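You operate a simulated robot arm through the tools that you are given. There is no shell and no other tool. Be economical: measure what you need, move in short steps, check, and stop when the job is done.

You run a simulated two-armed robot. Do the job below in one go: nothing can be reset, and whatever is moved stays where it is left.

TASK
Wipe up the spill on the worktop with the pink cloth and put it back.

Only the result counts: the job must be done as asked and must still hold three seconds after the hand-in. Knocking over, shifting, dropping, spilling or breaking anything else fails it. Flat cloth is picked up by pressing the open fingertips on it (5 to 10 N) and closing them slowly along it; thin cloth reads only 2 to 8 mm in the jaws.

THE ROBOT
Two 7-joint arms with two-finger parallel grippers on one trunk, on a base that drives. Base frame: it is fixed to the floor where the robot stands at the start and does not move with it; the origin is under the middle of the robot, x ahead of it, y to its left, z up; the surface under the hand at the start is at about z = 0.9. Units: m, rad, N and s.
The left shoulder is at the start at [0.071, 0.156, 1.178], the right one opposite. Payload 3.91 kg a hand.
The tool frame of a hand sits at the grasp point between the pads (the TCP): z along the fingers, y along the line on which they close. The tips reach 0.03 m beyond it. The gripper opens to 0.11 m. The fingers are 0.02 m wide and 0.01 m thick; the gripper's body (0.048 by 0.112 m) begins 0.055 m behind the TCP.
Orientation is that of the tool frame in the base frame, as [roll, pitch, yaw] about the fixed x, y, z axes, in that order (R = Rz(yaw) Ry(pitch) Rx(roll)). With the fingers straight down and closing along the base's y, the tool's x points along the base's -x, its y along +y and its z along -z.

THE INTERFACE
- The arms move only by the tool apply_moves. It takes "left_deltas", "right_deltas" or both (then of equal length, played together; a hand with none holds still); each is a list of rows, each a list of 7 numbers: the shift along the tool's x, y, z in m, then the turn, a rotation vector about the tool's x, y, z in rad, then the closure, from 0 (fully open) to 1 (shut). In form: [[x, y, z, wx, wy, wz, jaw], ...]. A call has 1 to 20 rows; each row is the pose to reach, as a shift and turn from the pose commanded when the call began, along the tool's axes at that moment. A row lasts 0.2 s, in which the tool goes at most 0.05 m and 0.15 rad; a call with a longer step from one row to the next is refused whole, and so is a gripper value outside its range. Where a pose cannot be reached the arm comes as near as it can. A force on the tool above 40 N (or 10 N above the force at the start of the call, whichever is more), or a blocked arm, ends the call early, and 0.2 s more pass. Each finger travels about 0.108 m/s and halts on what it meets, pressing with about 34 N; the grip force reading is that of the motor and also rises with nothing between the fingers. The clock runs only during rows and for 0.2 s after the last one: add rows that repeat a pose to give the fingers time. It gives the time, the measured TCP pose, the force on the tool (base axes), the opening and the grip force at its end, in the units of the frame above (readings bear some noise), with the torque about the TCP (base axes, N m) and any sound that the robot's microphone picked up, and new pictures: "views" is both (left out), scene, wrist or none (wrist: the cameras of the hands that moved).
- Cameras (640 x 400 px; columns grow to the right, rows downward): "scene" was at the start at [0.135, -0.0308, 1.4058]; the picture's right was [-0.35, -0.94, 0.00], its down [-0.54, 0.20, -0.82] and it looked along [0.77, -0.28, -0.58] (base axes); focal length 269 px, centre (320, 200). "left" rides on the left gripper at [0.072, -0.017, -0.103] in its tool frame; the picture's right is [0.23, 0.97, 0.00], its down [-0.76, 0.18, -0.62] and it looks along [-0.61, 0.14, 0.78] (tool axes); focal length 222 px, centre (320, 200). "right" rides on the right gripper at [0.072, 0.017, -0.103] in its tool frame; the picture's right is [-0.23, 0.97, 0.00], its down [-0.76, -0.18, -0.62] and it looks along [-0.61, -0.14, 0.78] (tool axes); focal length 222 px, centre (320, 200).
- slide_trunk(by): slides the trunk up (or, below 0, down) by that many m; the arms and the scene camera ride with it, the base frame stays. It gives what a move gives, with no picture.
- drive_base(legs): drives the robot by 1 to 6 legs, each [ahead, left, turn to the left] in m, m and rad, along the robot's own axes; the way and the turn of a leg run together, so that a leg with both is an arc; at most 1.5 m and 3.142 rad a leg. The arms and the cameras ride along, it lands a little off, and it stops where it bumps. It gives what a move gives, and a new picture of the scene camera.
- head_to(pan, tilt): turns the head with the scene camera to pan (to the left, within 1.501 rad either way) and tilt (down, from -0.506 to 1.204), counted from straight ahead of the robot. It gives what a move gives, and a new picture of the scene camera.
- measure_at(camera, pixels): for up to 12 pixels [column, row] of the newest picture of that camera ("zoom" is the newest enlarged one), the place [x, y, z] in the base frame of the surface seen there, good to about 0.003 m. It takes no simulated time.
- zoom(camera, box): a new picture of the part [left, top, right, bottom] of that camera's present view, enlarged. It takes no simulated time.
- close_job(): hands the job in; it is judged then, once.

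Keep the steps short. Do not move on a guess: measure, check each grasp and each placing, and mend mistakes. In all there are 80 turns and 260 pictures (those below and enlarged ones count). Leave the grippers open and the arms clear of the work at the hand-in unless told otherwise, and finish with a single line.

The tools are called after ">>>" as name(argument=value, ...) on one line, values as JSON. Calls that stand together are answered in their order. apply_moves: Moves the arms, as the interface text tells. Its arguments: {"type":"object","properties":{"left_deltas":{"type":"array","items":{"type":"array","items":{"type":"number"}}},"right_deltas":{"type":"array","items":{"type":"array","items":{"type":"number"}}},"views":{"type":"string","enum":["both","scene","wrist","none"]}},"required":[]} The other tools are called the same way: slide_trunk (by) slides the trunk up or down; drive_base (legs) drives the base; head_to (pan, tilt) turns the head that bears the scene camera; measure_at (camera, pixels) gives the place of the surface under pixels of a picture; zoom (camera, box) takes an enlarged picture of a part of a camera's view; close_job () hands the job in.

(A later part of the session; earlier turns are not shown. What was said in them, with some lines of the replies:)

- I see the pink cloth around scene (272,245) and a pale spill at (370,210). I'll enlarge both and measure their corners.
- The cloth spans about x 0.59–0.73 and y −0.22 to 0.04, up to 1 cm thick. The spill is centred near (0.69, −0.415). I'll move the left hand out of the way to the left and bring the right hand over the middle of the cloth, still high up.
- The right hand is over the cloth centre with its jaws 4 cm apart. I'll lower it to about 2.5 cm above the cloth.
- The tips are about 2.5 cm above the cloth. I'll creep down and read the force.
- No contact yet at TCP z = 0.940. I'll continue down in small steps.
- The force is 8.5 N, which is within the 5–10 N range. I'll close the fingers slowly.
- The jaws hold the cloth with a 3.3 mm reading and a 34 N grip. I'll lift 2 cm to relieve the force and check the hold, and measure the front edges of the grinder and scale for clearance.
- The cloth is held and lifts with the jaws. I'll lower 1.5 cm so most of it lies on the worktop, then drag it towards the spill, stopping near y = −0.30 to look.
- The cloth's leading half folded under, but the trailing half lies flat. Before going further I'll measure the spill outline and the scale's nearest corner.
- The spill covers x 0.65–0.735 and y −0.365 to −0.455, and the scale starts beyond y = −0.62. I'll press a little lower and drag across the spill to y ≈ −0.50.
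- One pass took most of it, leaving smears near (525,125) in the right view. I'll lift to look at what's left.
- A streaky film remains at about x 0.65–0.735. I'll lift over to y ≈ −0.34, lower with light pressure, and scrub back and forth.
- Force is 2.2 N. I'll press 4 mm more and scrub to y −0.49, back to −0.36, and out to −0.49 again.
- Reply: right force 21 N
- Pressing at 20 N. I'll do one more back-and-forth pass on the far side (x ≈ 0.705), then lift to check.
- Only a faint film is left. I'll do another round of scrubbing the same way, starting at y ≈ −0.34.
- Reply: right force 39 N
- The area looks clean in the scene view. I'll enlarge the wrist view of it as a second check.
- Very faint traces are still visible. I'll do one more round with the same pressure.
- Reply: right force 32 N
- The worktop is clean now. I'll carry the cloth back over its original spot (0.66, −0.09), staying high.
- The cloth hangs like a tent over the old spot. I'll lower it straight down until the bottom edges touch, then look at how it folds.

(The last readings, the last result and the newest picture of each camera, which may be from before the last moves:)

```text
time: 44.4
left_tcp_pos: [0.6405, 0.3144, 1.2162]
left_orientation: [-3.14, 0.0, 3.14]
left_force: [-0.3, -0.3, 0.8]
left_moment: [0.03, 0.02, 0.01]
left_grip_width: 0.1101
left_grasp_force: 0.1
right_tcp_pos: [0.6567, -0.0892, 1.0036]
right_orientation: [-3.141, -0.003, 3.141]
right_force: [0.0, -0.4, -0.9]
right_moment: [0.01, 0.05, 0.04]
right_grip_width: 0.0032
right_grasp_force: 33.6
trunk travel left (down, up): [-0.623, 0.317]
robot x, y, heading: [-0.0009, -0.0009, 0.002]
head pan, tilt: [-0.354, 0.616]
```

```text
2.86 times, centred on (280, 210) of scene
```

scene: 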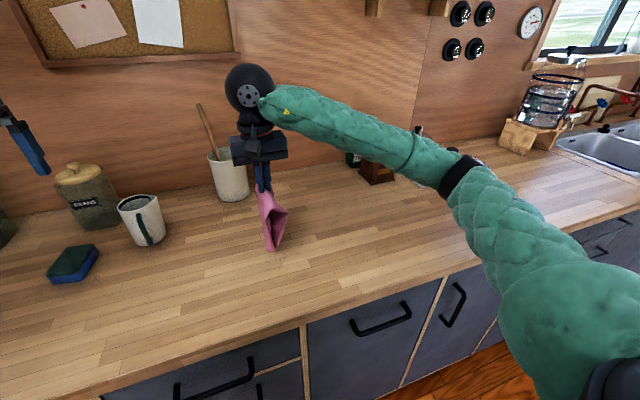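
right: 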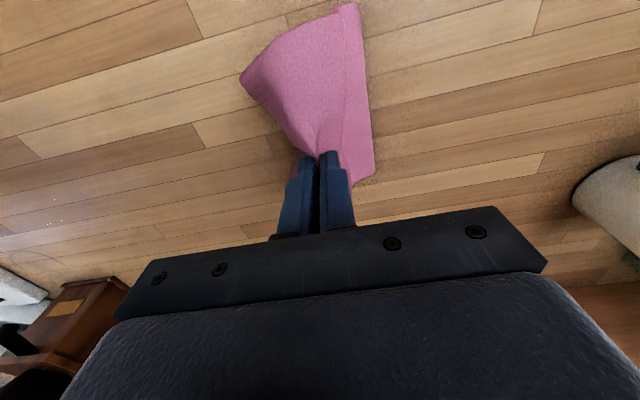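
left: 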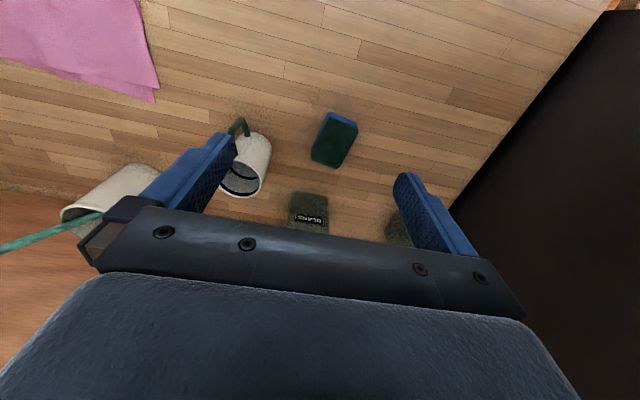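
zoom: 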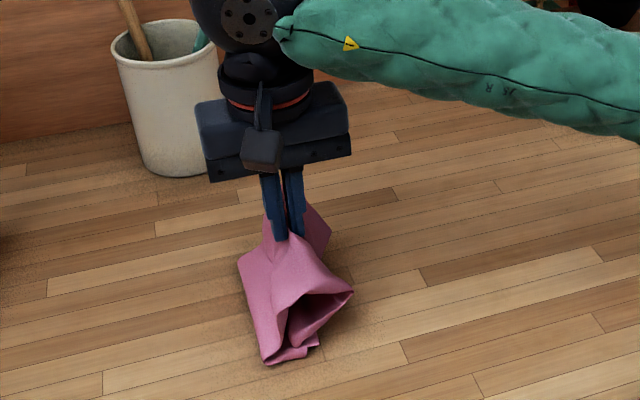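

I notice tiny pale specks near (55,195) and (60,222) in the wrist view. I'll enlarge and measure them before putting the cloth down.

>>> measure_at(camera="right", pixels=[[55, 195], [61, 223]])

>>> zoom(camera="right", box=[0, 140, 160, 260])

>>> zoom(camera="scene", box=[340, 180, 420, 230])

```text
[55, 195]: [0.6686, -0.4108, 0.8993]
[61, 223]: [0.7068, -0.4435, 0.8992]
```

```text
3.33 times, centred on (80, 200) of right
```

zoom: 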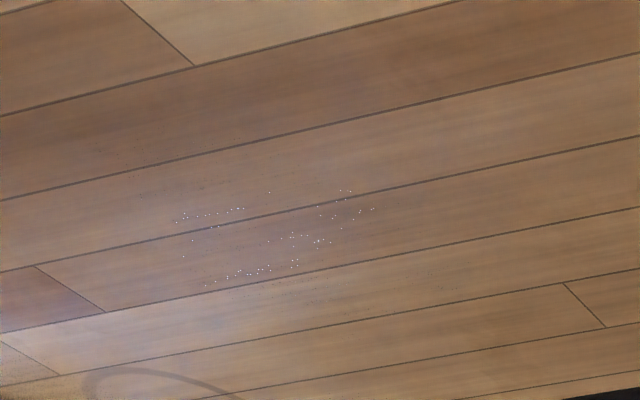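

```text
8.00 times, centred on (380, 205) of scene
```

zoom: 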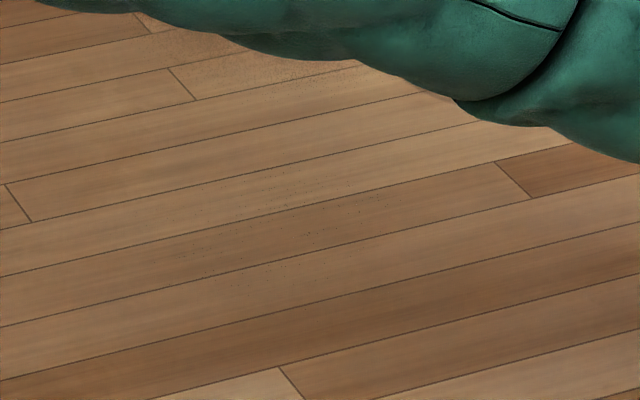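

These are tiny leftover droplets, so I'll do one more scrub round. First I'll lift and carry the cloth back to the start of the stroke.

>>> apply_moves(right_deltas=[[0, 0, -0.04, 0, 0, 0, 1], [0, -0.02, -0.08, 0, 0, 0, 1], [-0.005, -0.06, -0.09, 0, 0, 0, 1], [-0.01, -0.1, -0.09, 0, 0, 0, 1], [-0.015, -0.14, -0.09, 0, 0, 0, 1], [-0.02, -0.18, -0.09, 0, 0, 0, 1], [-0.025, -0.22, -0.07, 0, 0, 0, 1], [-0.025, -0.24, -0.03, 0, 0, 0, 1], [-0.025, -0.24, 0.01, 0, 0, 0, 1], [-0.025, -0.245, 0.05, 0, 0, 0, 1], [-0.025, -0.26, 0.066, 0, 0, 0, 1], [-0.025, -0.26, 0.069, 0, 0, 0, 1]], views="none")

>>> apply_moves(right_deltas=[[0, -0.03, 0.001, 0, 0, 0, 1], [0, -0.06, 0.001, 0, 0, 0, 1], [0, -0.09, 0.001, 0, 0, 0, 1], [0, -0.12, 0.001, 0, 0, 0, 1], [0, -0.14, 0.001, 0, 0, 0, 1], [-0.015, -0.12, 0.001, 0, 0, 0, 1], [-0.015, -0.09, 0.001, 0, 0, 0, 1], [-0.015, -0.06, 0.001, 0, 0, 0, 1], [-0.015, -0.03, 0.001, 0, 0, 0, 1], [-0.015, -0.01, 0.001, 0, 0, 0, 1], [-0.025, -0.03, 0.001, 0, 0, 0, 1], [-0.03, -0.06, 0.001, 0, 0, 0, 1], [-0.03, -0.09, 0.001, 0, 0, 0, 1], [-0.03, -0.12, 0.001, 0, 0, 0, 1], [-0.03, -0.14, 0.001, 0, 0, 0, 1], [-0.015, -0.12, 0.001, 0, 0, 0, 1], [0.005, -0.09, 0.001, 0, 0, 0, 1], [0.01, -0.06, 0.001, 0, 0, 0, 1], [0.015, -0.03, 0.001, 0, 0, 0, 1], [0.015, -0.01, 0.001, 0, 0, 0, 1]], views="none")

>>> apply_moves(right_deltas=[[0, -0.03, 0, 0, 0, 0, 1], [0, -0.06, 0, 0, 0, 0, 1], [0, -0.09, 0, 0, 0, 0, 1], [0, -0.12, 0, 0, 0, 0, 1], [0.015, -0.12, 0, 0, 0, 0, 1], [0.015, -0.09, 0, 0, 0, 0, 1], [0.015, -0.06, 0, 0, 0, 0, 1], [0.015, -0.03, 0, 0, 0, 0, 1], [0, 0, 0, 0, 0, 0, 1], [-0.01, -0.03, 0, 0, 0, 0, 1], [-0.01, -0.06, 0, 0, 0, 0, 1], [-0.01, -0.09, 0, 0, 0, 0, 1], [-0.01, -0.12, 0, 0, 0, 0, 1], [-0.01, -0.14, 0, 0, 0, 0, 1], [-0.01, -0.14, -0.04, 0, 0, 0, 1], [-0.01, -0.14, -0.08, 0, 0, 0, 1], [-0.01, -0.14, -0.12, 0, 0, 0, 1], [-0.01, -0.14, -0.16, 0, 0, 0, 1], [-0.01, -0.14, -0.16, 0, 0, 0, 1]], views="both")

>>> zoom(camera="right", box=[330, 10, 490, 130])

>>> zoom(camera="scene", box=[340, 180, 420, 230])

```text
time: 47.0
left_tcp_pos: [0.6397, 0.3133, 1.2166]
left_orientation: [-3.142, 0.0, 3.14]
left_force: [0.5, 0.4, 0.7]
left_moment: [-0.01, 0.0, 0.01]
left_grip_width: 0.1095
left_grasp_force: 0.1
right_tcp_pos: [0.6777, -0.3479, 0.934]
right_orientation: [-3.141, 0.001, -3.141]
right_force: [-4.5, 0.2, 13.4]
right_moment: [0.13, 0.14, 0.03]
right_grip_width: 0.0031
right_grasp_force: 34.2
trunk travel left (down, up): [-0.623, 0.317]
robot x, y, heading: [0.0012, 0.0017, 0.008]
head pan, tilt: [-0.354, 0.616]
```

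```text
time: 51.2
left_tcp_pos: [0.6413, 0.3136, 1.217]
left_orientation: [3.142, -0.001, -3.141]
left_force: [0.2, 0.2, -0.1]
left_moment: [0.0, 0.0, 0.0]
left_grip_width: 0.11
left_grasp_force: 0.1
right_tcp_pos: [0.6625, -0.3586, 0.9328]
right_orientation: [3.141, 0.0, 3.14]
right_force: [-3.4, -11.4, 26.4]
right_moment: [-0.28, 0.12, 0.02]
right_grip_width: 0.0031
right_grasp_force: 34.1
trunk travel left (down, up): [-0.623, 0.317]
robot x, y, heading: [-0.0036, 0.0019, -0.002]
head pan, tilt: [-0.354, 0.616]
```

```text
time: 55.2
left_tcp_pos: [0.6418, 0.3127, 1.2156]
left_orientation: [-3.141, 0.001, 3.14]
left_force: [0.3, 0.2, 0.1]
left_moment: [0.02, 0.03, -0.01]
left_grip_width: 0.1099
left_grasp_force: 0.0
right_tcp_pos: [0.6787, -0.4987, 1.0934]
right_orientation: [-3.141, -0.001, -3.141]
right_force: [-0.9, 0.3, 0.1]
right_moment: [-0.01, 0.03, -0.04]
right_grip_width: 0.003
right_grasp_force: 34.3
trunk travel left (down, up): [-0.623, 0.317]
robot x, y, heading: [-0.0024, -0.0009, -0.002]
head pan, tilt: [-0.354, 0.616]
```

scene: 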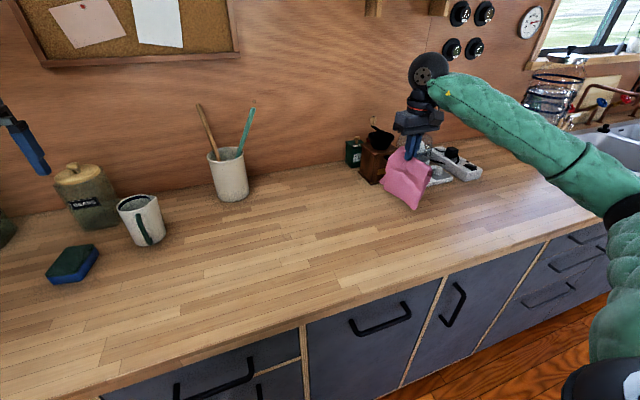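
right: 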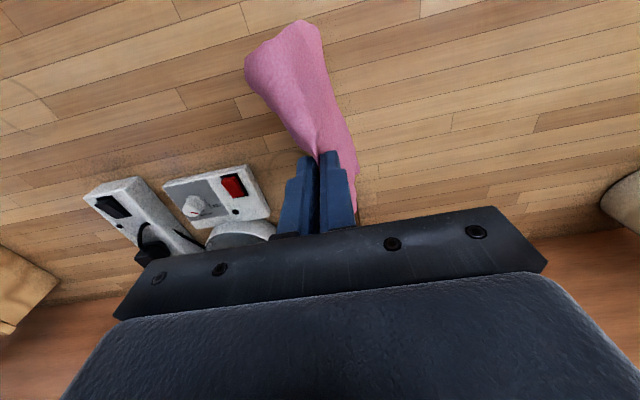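

```text
3.33 times, centred on (410, 70) of right
```

zoom: 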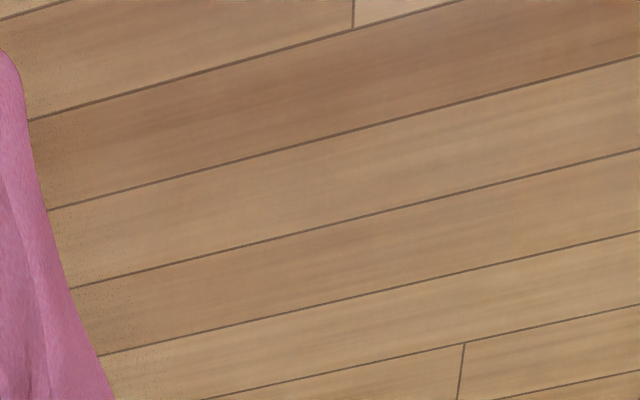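

```text
8.00 times, centred on (380, 205) of scene
```

zoom: 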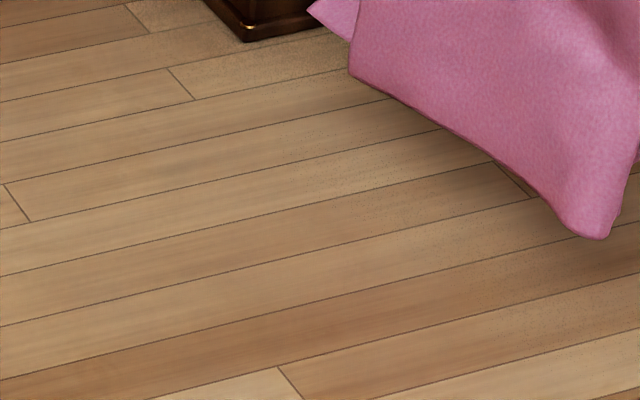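

The worktop is spotless. I'll carry the cloth back over its original spot and lower until it touches.

>>> apply_moves(right_deltas=[[0.002, 0.04, 0, 0, 0, 0, 1], [0.004, 0.08, 0, 0, 0, 0, 1], [0.006, 0.12, 0, 0, 0, 0, 1], [0.008, 0.16, 0, 0, 0, 0, 1], [0.01, 0.2, 0, 0, 0, 0, 1], [0.012, 0.24, 0, 0, 0, 0, 1], [0.014, 0.28, 0, 0, 0, 0, 1], [0.016, 0.32, 0, 0, 0, 0, 1], [0.018, 0.36, 0, 0, 0, 0, 1], [0.02, 0.4, 0, 0, 0, 0, 1], [0.02, 0.41, 0.03, 0, 0, 0, 1], [0.02, 0.41, 0.05, 0, 0, 0, 1], [0.02, 0.41, 0.07, 0, 0, 0, 1], [0.02, 0.41, 0.09, 0, 0, 0, 1], [0.02, 0.41, 0.11, 0, 0, 0, 1], [0.02, 0.41, 0.125, 0, 0, 0, 1]], views="wrist")

>>> zoom(camera="scene", box=[200, 140, 360, 280])

```text
time: 58.6
left_tcp_pos: [0.6415, 0.3135, 1.2155]
left_orientation: [3.141, 0.001, 3.142]
left_force: [0.8, 0.2, -0.1]
left_moment: [0.01, 0.03, -0.03]
left_grip_width: 0.11
left_grasp_force: 0.0
right_tcp_pos: [0.6562, -0.0909, 0.9681]
right_orientation: [3.141, -0.003, 3.14]
right_force: [0.5, 1.0, 0.3]
right_moment: [0.0, -0.02, -0.04]
right_grip_width: 0.0034
right_grasp_force: 33.8
trunk travel left (down, up): [-0.623, 0.317]
robot x, y, heading: [-0.0004, 0.0016, 0.003]
head pan, tilt: [-0.354, 0.616]
```

right: 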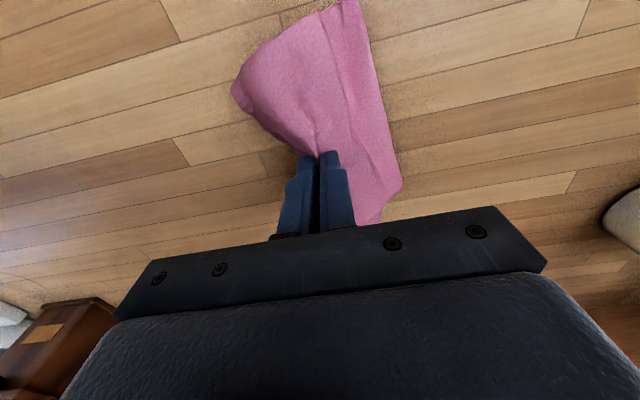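

```text
2.86 times, centred on (280, 210) of scene
```

zoom: 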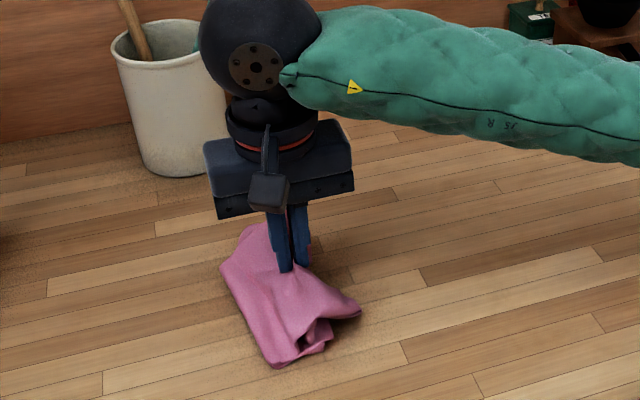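

The halves are bunched together. I'll lift, shift to +y, and lower while moving −y, so the +y half lies flat on its old place with the other half on top.

>>> apply_moves(right_deltas=[[0, 0, -0.04, 0, 0, 0, 1], [0, 0, -0.08, 0, 0, 0, 1], [0, 0.02, -0.1, 0, 0, 0, 1], [0, 0.06, -0.1, 0, 0, 0, 1], [0, 0.1, -0.1, 0, 0, 0, 1], [0, 0.12, -0.1, 0, 0, 0, 1], [0, 0.12, -0.09, 0, 0, 0, 1], [0, 0.12, -0.07, 0, 0, 0, 1], [0, 0.12, -0.055, 0, 0, 0, 1], [0, 0.105, -0.045, 0, 0, 0, 1], [0, 0.085, -0.035, 0, 0, 0, 1], [0, 0.065, -0.022, 0, 0, 0, 1], [0, 0.045, -0.005, 0, 0, 0, 1], [0, 0.025, 0.015, 0, 0, 0, 1], [0, 0.01, 0.025, 0, 0, 0, 1], [0, 0, 0.03, 0, 0, 0, 1], [0, 0, 0.03, 0, 0, 0, 1]], views="wrist")

>>> zoom(camera="scene", box=[200, 140, 360, 280])

```text
time: 62.2
left_tcp_pos: [0.6422, 0.3131, 1.2174]
left_orientation: [-3.141, -0.001, 3.141]
left_force: [0.5, -0.6, -0.2]
left_moment: [0.0, -0.04, -0.01]
left_grip_width: 0.11
left_grasp_force: 0.1
right_tcp_pos: [0.6574, -0.0886, 0.9378]
right_orientation: [3.141, 0.0, 3.14]
right_force: [-0.9, 1.0, 0.4]
right_moment: [0.06, 0.0, -0.05]
right_grip_width: 0.0034
right_grasp_force: 33.9
trunk travel left (down, up): [-0.623, 0.317]
robot x, y, heading: [-0.001, 0.0003, -0.001]
head pan, tilt: [-0.354, 0.616]
```

right: 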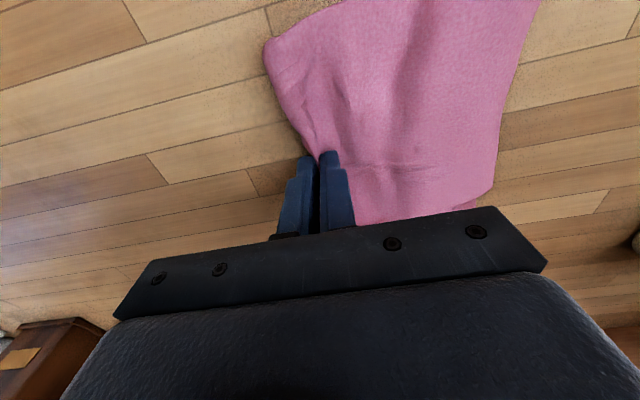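

```text
2.86 times, centred on (280, 210) of scene
```

zoom: 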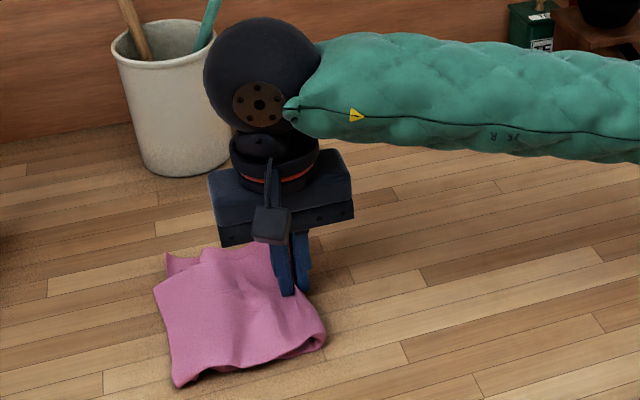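

The +y half is laid flat in its old place, but the other half is tucked beneath. I'll release, lift clear and look.

>>> apply_moves(right_deltas=[[0, 0, 0, 0, 0, 0, 0.95], [0, 0, 0, 0, 0, 0, 0.85], [0, 0, -0.005, 0, 0, 0, 0.75], [0, 0, -0.03, 0, 0, 0, 0.65], [0, 0, -0.07, 0, 0, 0, 0.65], [0, 0, -0.11, 0, 0, 0, 0.65], [0, 0, -0.15, 0, 0, 0, 0.65], [0, 0, -0.19, 0, 0, 0, 0.65], [0, 0, -0.23, 0, 0, 0, 0.65]], views="wrist")

>>> zoom(camera="scene", box=[200, 180, 360, 280])

>>> measure_at(camera="zoom", pixels=[[90, 170], [85, 370], [380, 330], [400, 250], [300, 190], [200, 280]])

```text
time: 64.2
left_tcp_pos: [0.6403, 0.3123, 1.217]
left_orientation: [3.141, -0.001, 3.141]
left_force: [-0.5, 0.3, 0.1]
left_moment: [0.02, 0.01, 0.05]
left_grip_width: 0.1099
left_grasp_force: 0.1
right_tcp_pos: [0.653, -0.0892, 1.1704]
right_orientation: [3.141, 0.0, 3.141]
right_force: [-0.8, -0.1, 0.1]
right_moment: [0.02, 0.0, 0.02]
right_grip_width: 0.0385
right_grasp_force: 0.1
trunk travel left (down, up): [-0.623, 0.317]
robot x, y, heading: [-0.0, 0.0026, 0.001]
head pan, tilt: [-0.354, 0.616]
```

right: 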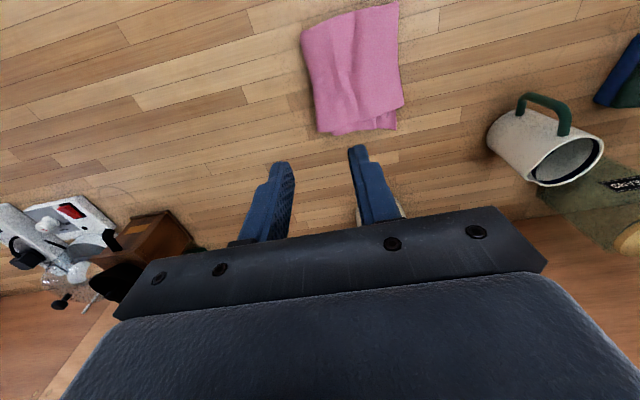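

```text
4.00 times, centred on (280, 230) of scene
```

zoom: 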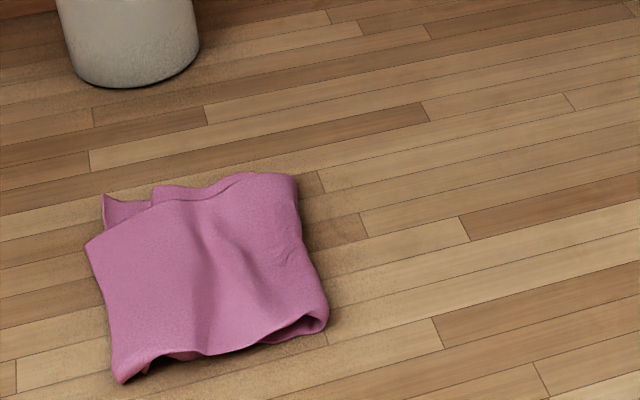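

```text
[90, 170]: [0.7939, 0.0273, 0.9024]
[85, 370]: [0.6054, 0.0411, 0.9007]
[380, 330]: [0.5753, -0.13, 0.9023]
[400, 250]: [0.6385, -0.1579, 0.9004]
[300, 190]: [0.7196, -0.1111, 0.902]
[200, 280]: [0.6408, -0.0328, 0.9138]
```

The cloth spans y −0.11 to 0.04, folded in half. I'll pinch the top half near its free +y edge (y ≈ 0.005) to unfold it across. First I'll move above it and go down.

>>> apply_moves(right_deltas=[[0, 0.045, 0, 0, 0, 0, 0.65], [-0.007, 0.09, 0, 0, 0, 0, 0.65], [-0.007, 0.094, 0.045, 0, 0, 0, 0.65], [-0.007, 0.094, 0.09, 0, 0, 0, 0.65], [-0.007, 0.094, 0.135, 0, 0, 0, 0.65], [-0.007, 0.094, 0.18, 0, 0, 0, 0.65], [-0.007, 0.094, 0.215, 0, 0, 0, 0.65], [-0.007, 0.094, 0.225, 0, 0, 0, 0.65], [-0.007, 0.094, 0.23, 0, 0, 0, 0.65], [-0.007, 0.094, 0.23, 0, 0, 0, 0.65]], views="wrist")

```text
time: 66.4
left_tcp_pos: [0.6396, 0.3125, 1.216]
left_orientation: [3.141, 0.0, -3.141]
left_force: [0.1, 0.1, 0.2]
left_moment: [-0.03, -0.02, 0.01]
left_grip_width: 0.1098
left_grasp_force: 0.0
right_tcp_pos: [0.6621, 0.0025, 0.9385]
right_orientation: [3.141, -0.001, 3.141]
right_force: [-1.1, -0.3, 0.6]
right_moment: [0.04, -0.05, 0.0]
right_grip_width: 0.0386
right_grasp_force: 0.1
trunk travel left (down, up): [-0.623, 0.317]
robot x, y, heading: [-0.0012, -0.0023, -0.0]
head pan, tilt: [-0.354, 0.616]
```

right: 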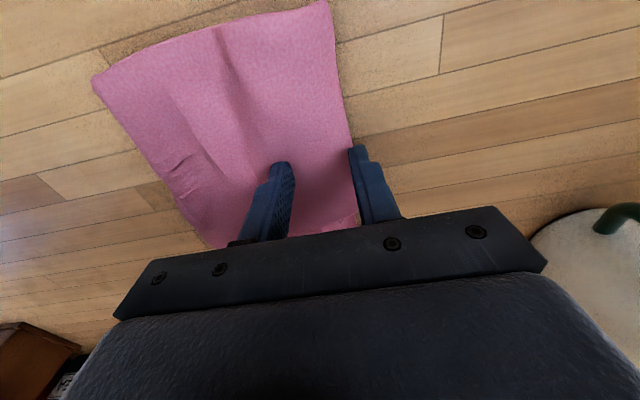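

The +y finger is right at the edge, so I'll shift 1.2 cm inward and lower to contact.

>>> apply_moves(right_deltas=[[0, -0.012, -0.005, 0, 0, 0, 0.65], [0, -0.014, 0, 0, 0, 0, 0.65], [0, -0.014, 0.003, 0, 0, 0, 0.65], [0, -0.014, 0.005, 0, 0, 0, 0.65], [0, -0.014, 0.005, 0, 0, 0, 0.65]], views="none")

```text
time: 67.6
left_tcp_pos: [0.641, 0.3138, 1.2166]
left_orientation: [-3.141, 0.0, 3.141]
left_force: [-0.6, -0.3, 0.3]
left_moment: [0.0, -0.03, 0.02]
left_grip_width: 0.1099
left_grasp_force: 0.1
right_tcp_pos: [0.6631, -0.0102, 0.9343]
right_orientation: [3.141, 0.0, -3.141]
right_force: [-0.9, 1.2, 3.6]
right_moment: [0.1, -0.01, -0.01]
right_grip_width: 0.0387
right_grasp_force: 0.2
trunk travel left (down, up): [-0.623, 0.317]
robot x, y, heading: [-0.0017, -0.0026, -0.001]
head pan, tilt: [-0.354, 0.616]
```

Contact at 3.6 N. I'll press about 1 mm more and close slowly.

>>> apply_moves(right_deltas=[[0, 0, 0.001, 0, 0, 0, 0.67], [0, 0, 0.001, 0, 0, 0, 0.71], [0, 0, 0.001, 0, 0, 0, 0.75], [0, 0, 0.001, 0, 0, 0, 0.79], [0, 0, 0.001, 0, 0, 0, 0.83], [0, 0, 0.001, 0, 0, 0, 0.87], [0, 0, 0.001, 0, 0, 0, 0.91], [0, 0, 0.001, 0, 0, 0, 0.95], [0, 0, 0.001, 0, 0, 0, 1], [0, 0, 0.001, 0, 0, 0, 1], [0, 0, -0.03, 0, 0, 0, 1], [0, 0, -0.06, 0, 0, 0, 1], [0, 0, -0.06, 0, 0, 0, 1]], views="wrist")

>>> zoom(camera="scene", box=[200, 160, 360, 280])

```text
time: 70.4
left_tcp_pos: [0.6429, 0.3127, 1.2148]
left_orientation: [3.141, -0.001, -3.14]
left_force: [-1.0, 0.0, -0.4]
left_moment: [-0.01, 0.01, -0.04]
left_grip_width: 0.1098
left_grasp_force: 0.0
right_tcp_pos: [0.6641, -0.0082, 0.9917]
right_orientation: [3.141, -0.002, 3.14]
right_force: [0.4, -0.1, -0.7]
right_moment: [0.04, 0.04, 0.04]
right_grip_width: 0.0029
right_grasp_force: 33.8
trunk travel left (down, up): [-0.623, 0.317]
robot x, y, heading: [-0.0011, 0.0016, 0.002]
head pan, tilt: [-0.354, 0.616]
```

right: 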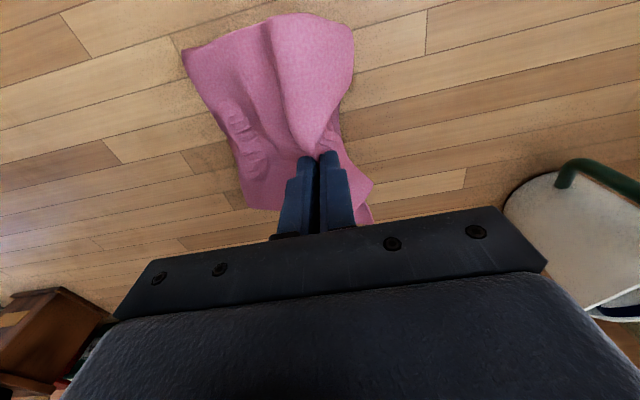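

```text
3.33 times, centred on (280, 220) of scene
```

zoom: 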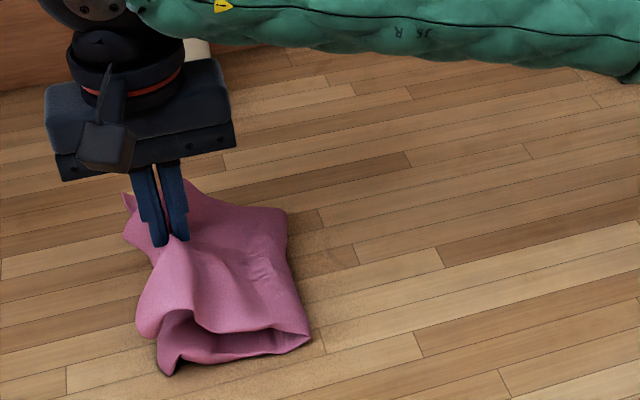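

The top half is lifted while the bottom half stays on the worktop. I'll swing the lifted edge in an arc over the fold (y ≈ −0.11) to the −y side and lay it down.

>>> apply_moves(right_deltas=[[0, -0.02, -0.025, 0, 0, 0, 1], [0, -0.05, -0.042, 0, 0, 0, 1], [0, -0.08, -0.048, 0, 0, 0, 1], [0, -0.11, -0.046, 0, 0, 0, 1], [0, -0.14, -0.03, 0, 0, 0, 1], [0, -0.165, -0.005, 0, 0, 0, 1], [0, -0.185, 0.02, 0, 0, 0, 1], [0, -0.2, 0.042, 0, 0, 0, 1], [0, -0.205, 0.05, 0, 0, 0, 1], [0, -0.205, 0.05, 0, 0, 0, 1]], views="wrist")

>>> zoom(camera="scene", box=[200, 160, 360, 280])

```text
time: 72.6
left_tcp_pos: [0.6408, 0.3123, 1.2157]
left_orientation: [3.141, 0.0, 3.141]
left_force: [-0.2, -0.2, 0.1]
left_moment: [0.02, 0.0, 0.02]
left_grip_width: 0.1103
left_grasp_force: 0.0
right_tcp_pos: [0.6612, -0.2139, 0.9418]
right_orientation: [3.142, 0.0, -3.14]
right_force: [0.6, 0.1, 0.2]
right_moment: [0.01, 0.01, 0.0]
right_grip_width: 0.003
right_grasp_force: 33.7
trunk travel left (down, up): [-0.623, 0.317]
robot x, y, heading: [0.0038, -0.0012, 0.001]
head pan, tilt: [-0.354, 0.616]
```

right: 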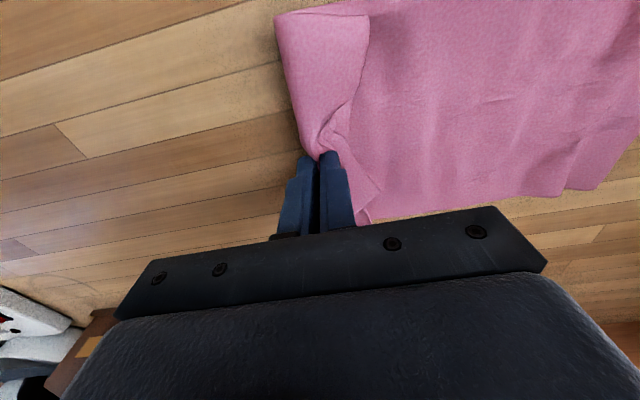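

```text
3.33 times, centred on (280, 220) of scene
```

zoom: 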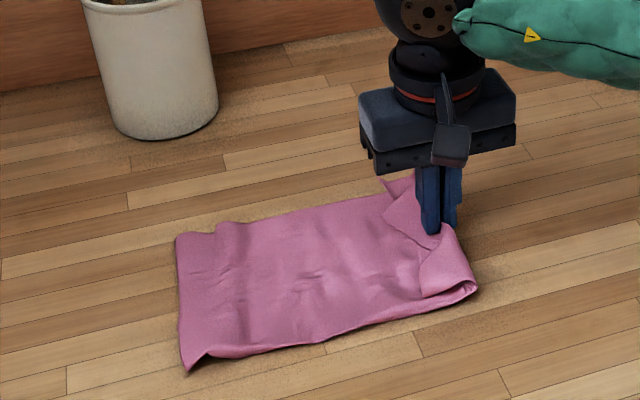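

The cloth is unfolded nearly flat in its old footprint. I'll release gently, lift away and check.

>>> apply_moves(right_deltas=[[0, 0, 0, 0, 0, 0, 0.95], [0, 0, 0, 0, 0, 0, 0.85], [0, 0, -0.003, 0, 0, 0, 0.75], [0, 0, -0.03, 0, 0, 0, 0.65], [0, 0, -0.07, 0, 0, 0, 0.6], [0, 0, -0.11, 0, 0, 0, 0.6], [0, 0, -0.15, 0, 0, 0, 0.6], [0, 0, -0.19, 0, 0, 0, 0.6], [0, 0, -0.23, 0, 0, 0, 0.6]], views="wrist")

>>> zoom(camera="scene", box=[200, 180, 360, 280])

>>> measure_at(camera="scene", pixels=[[243, 231], [245, 270], [310, 215], [315, 245], [280, 240]])

```text
time: 74.6
left_tcp_pos: [0.6407, 0.3135, 1.2169]
left_orientation: [3.141, 0.001, 3.141]
left_force: [0.4, -0.2, 0.3]
left_moment: [-0.02, -0.02, 0.01]
left_grip_width: 0.11
left_grasp_force: 0.0
right_tcp_pos: [0.6613, -0.2125, 1.1748]
right_orientation: [3.142, 0.0, 3.141]
right_force: [-0.9, -0.6, 0.5]
right_moment: [0.01, 0.0, 0.02]
right_grip_width: 0.0441
right_grasp_force: 0.1
trunk travel left (down, up): [-0.623, 0.317]
robot x, y, heading: [0.0019, -0.0014, 0.001]
head pan, tilt: [-0.354, 0.616]
```

right: 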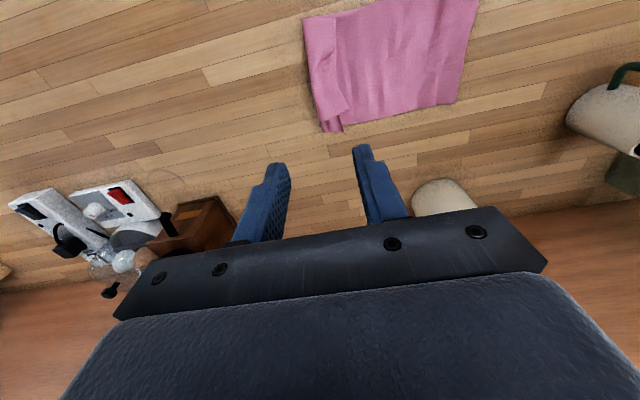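

```text
4.00 times, centred on (280, 230) of scene
```

zoom: 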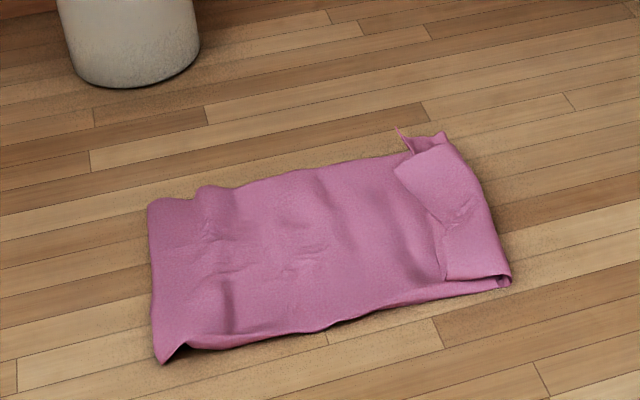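

```text
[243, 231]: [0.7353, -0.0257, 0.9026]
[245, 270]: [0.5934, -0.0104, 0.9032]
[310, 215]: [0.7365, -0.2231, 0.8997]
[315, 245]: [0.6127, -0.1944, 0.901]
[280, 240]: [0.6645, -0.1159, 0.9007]
```

The cloth lies flat within its old footprint, with its centre about 2.5 cm too far to −y. I'll press the fingertips near its +y end and slide it gently 2.5 cm to +y.

>>> apply_moves(right_deltas=[[0, 0.045, 0, 0, 0, 0, 0.6], [0, 0.09, 0, 0, 0, 0, 0.6], [0, 0.135, 0, 0, 0, 0, 0.6], [0, 0.17, 0, 0, 0, 0, 0.6], [0, 0.17, 0.045, 0, 0, 0, 0.6], [0, 0.17, 0.09, 0, 0, 0, 0.6], [0, 0.17, 0.135, 0, 0, 0, 0.6], [0, 0.17, 0.18, 0, 0, 0, 0.6], [0, 0.17, 0.22, 0, 0, 0, 0.6], [0, 0.17, 0.233, 0, 0, 0, 0.6], [0, 0.17, 0.238, 0, 0, 0, 0.6], [0, 0.17, 0.24, 0, 0, 0, 0.6], [0, 0.17, 0.24, 0, 0, 0, 0.6]], views="wrist")

```text
time: 77.4
left_tcp_pos: [0.6406, 0.3137, 1.217]
left_orientation: [-3.141, 0.0, 3.142]
left_force: [-0.1, 0.3, -0.8]
left_moment: [0.04, -0.02, -0.01]
left_grip_width: 0.1102
left_grasp_force: 0.0
right_tcp_pos: [0.6616, -0.0431, 0.9328]
right_orientation: [3.141, -0.001, 3.141]
right_force: [-3.0, -0.4, 8.6]
right_moment: [0.26, 0.06, 0.08]
right_grip_width: 0.0441
right_grasp_force: 0.6
trunk travel left (down, up): [-0.623, 0.317]
robot x, y, heading: [-0.0007, -0.0033, 0.001]
head pan, tilt: [-0.354, 0.616]
```

right: 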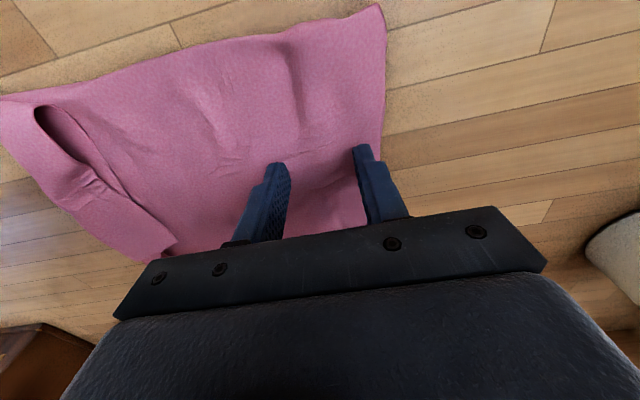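

Pressing at 8.6 N near the +y edge. I'll slide 2.8 cm to +y slowly, then lift straight up.

>>> apply_moves(right_deltas=[[0, 0.005, 0, 0, 0, 0, 0.6], [0, 0.01, 0, 0, 0, 0, 0.6], [0, 0.015, 0, 0, 0, 0, 0.6], [0, 0.02, 0, 0, 0, 0, 0.6], [0, 0.025, 0, 0, 0, 0, 0.6], [0, 0.03, 0, 0, 0, 0, 0.6], [0, 0.03, 0, 0, 0, 0, 0.6], [0, 0.03, -0.03, 0, 0, 0, 0.6], [0, 0.03, -0.07, 0, 0, 0, 0.6], [0, 0.03, -0.11, 0, 0, 0, 0.6], [0, 0.03, -0.15, 0, 0, 0, 0.6], [0, 0.03, -0.19, 0, 0, 0, 0.6]], views="both")

>>> zoom(camera="scene", box=[200, 180, 360, 280])

```text
time: 80.0
left_tcp_pos: [0.6408, 0.3141, 1.217]
left_orientation: [-3.141, -0.001, 3.141]
left_force: [-0.8, 0.2, -0.3]
left_moment: [-0.02, -0.01, 0.03]
left_grip_width: 0.11
left_grasp_force: 0.0
right_tcp_pos: [0.6622, -0.0135, 1.1265]
right_orientation: [-3.14, 0.0, -3.142]
right_force: [0.6, 0.4, -0.8]
right_moment: [0.04, -0.02, -0.01]
right_grip_width: 0.044
right_grasp_force: 0.0
trunk travel left (down, up): [-0.623, 0.317]
robot x, y, heading: [0.0009, -0.0007, -0.001]
head pan, tilt: [-0.354, 0.616]
```

scene: 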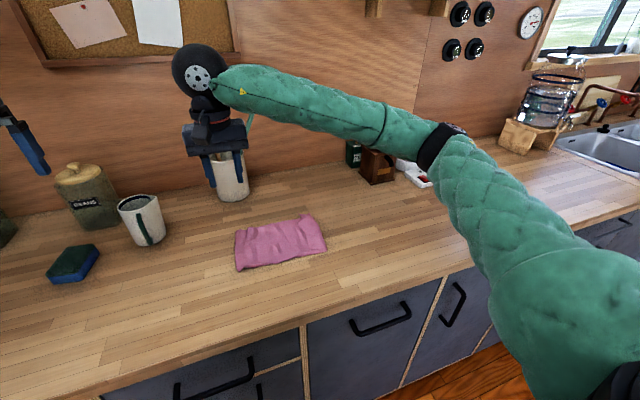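
right: 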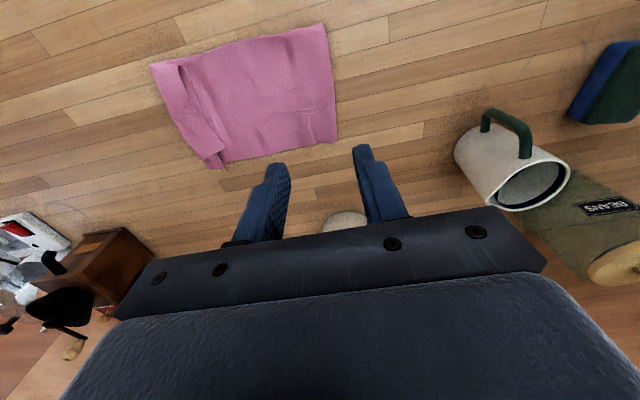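

```text
4.00 times, centred on (280, 230) of scene
```

zoom: 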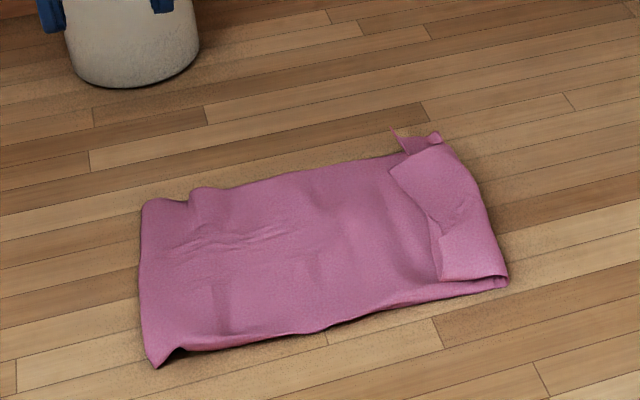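

It shifted only slightly. I'll measure the true extents.

>>> measure_at(camera="zoom", pixels=[[146, 205], [153, 362], [432, 140], [500, 278], [325, 250], [470, 200]])

>>> measure_at(camera="right", pixels=[[152, 66], [324, 26], [335, 138], [212, 163], [250, 95]])

```text
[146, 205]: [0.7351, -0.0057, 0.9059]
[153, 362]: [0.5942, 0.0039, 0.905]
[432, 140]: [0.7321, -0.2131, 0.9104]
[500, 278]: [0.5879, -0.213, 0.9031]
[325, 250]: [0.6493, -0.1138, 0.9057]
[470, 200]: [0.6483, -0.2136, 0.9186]
```

```text
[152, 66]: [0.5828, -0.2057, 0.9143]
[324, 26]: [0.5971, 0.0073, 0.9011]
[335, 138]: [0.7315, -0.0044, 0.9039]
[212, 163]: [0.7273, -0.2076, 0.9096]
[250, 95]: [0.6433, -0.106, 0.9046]
```

The cloth lies entirely within its original footprint, its centre about 1.7 cm off, which is good. I'll open the hand, bring the arm back towards its start pose high up, and make a last check.

>>> apply_moves(right_deltas=[[0, 0, -0.04, 0, 0, 0, 0.5], [0, 0, -0.08, 0, 0, 0, 0.3], [0.01, -0.045, -0.08, 0, 0, 0, 0], [0.02, -0.09, -0.08, 0, 0, 0, 0], [0.03, -0.135, -0.08, 0, 0, 0, 0], [0.04, -0.18, -0.08, 0, 0, 0, 0], [0.05, -0.225, -0.08, 0, 0, 0, 0], [0.06, -0.27, -0.08, 0, 0, 0, 0], [0.07, -0.315, -0.08, 0, 0, 0, 0], [0.08, -0.36, -0.08, 0, 0, 0, 0], [0.09, -0.405, -0.08, 0, 0, 0, 0], [0.1, -0.45, -0.08, 0, 0, 0, 0], [0.11, -0.495, -0.08, 0, 0, 0, 0], [0.12, -0.54, -0.08, 0, 0, 0, 0], [0.12, -0.585, -0.08, 0, 0, 0, 0], [0.12, -0.62, -0.08, 0, 0, 0, 0], [0.12, -0.62, -0.08, 0, 0, 0, 0]], views="both")

>>> zoom(camera="scene", box=[220, 160, 460, 290])

>>> zoom(camera="right", box=[390, 80, 550, 190])

```text
time: 83.6
left_tcp_pos: [0.6424, 0.3129, 1.2169]
left_orientation: [-3.14, 0.0, -3.141]
left_force: [-0.1, 0.6, 0.3]
left_moment: [0.01, 0.01, -0.02]
left_grip_width: 0.1099
left_grasp_force: 0.1
right_tcp_pos: [0.5434, -0.6338, 1.2041]
right_orientation: [3.141, 0.0, -3.141]
right_force: [0.2, 0.3, -0.1]
right_moment: [0.02, 0.02, 0.02]
right_grip_width: 0.1103
right_grasp_force: 0.0
trunk travel left (down, up): [-0.623, 0.317]
robot x, y, heading: [-0.0006, 0.0009, 0.003]
head pan, tilt: [-0.354, 0.616]
```

scene: 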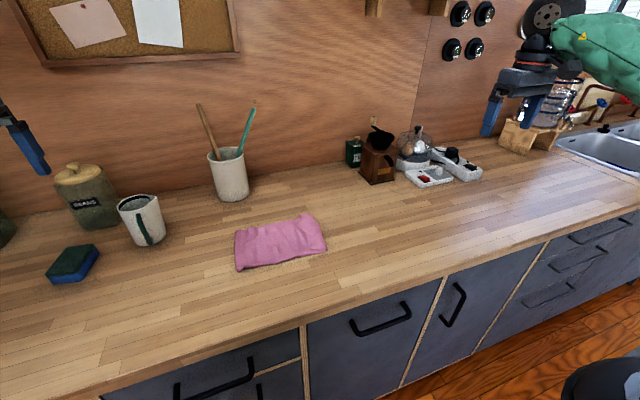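
right: 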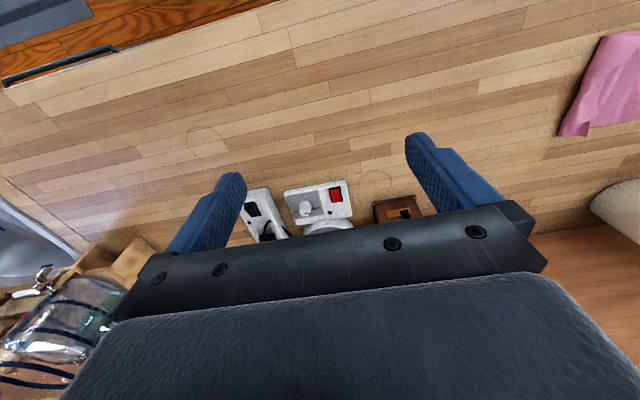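

```text
2.67 times, centred on (340, 225) of scene
```

zoom: 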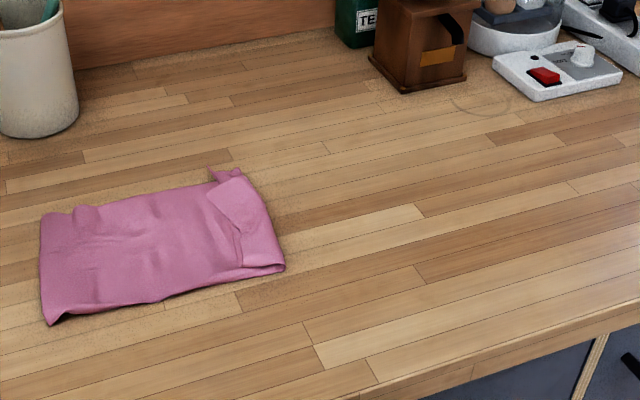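

```text
3.64 times, centred on (470, 135) of right
```

zoom: 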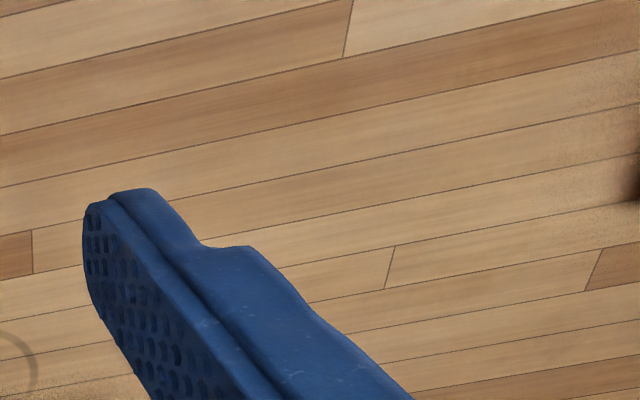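

The spill is gone, the cloth is back in its place, nothing else has moved, and both hands are open and clear. I'll hand in.

>>> close_job()

```text
The job is handed in.
```

The spill is wiped up with no trace visible, and the pink cloth lies back within its original spot, about 1.7 cm off centre, turned over and with its right-hand edge folded in.
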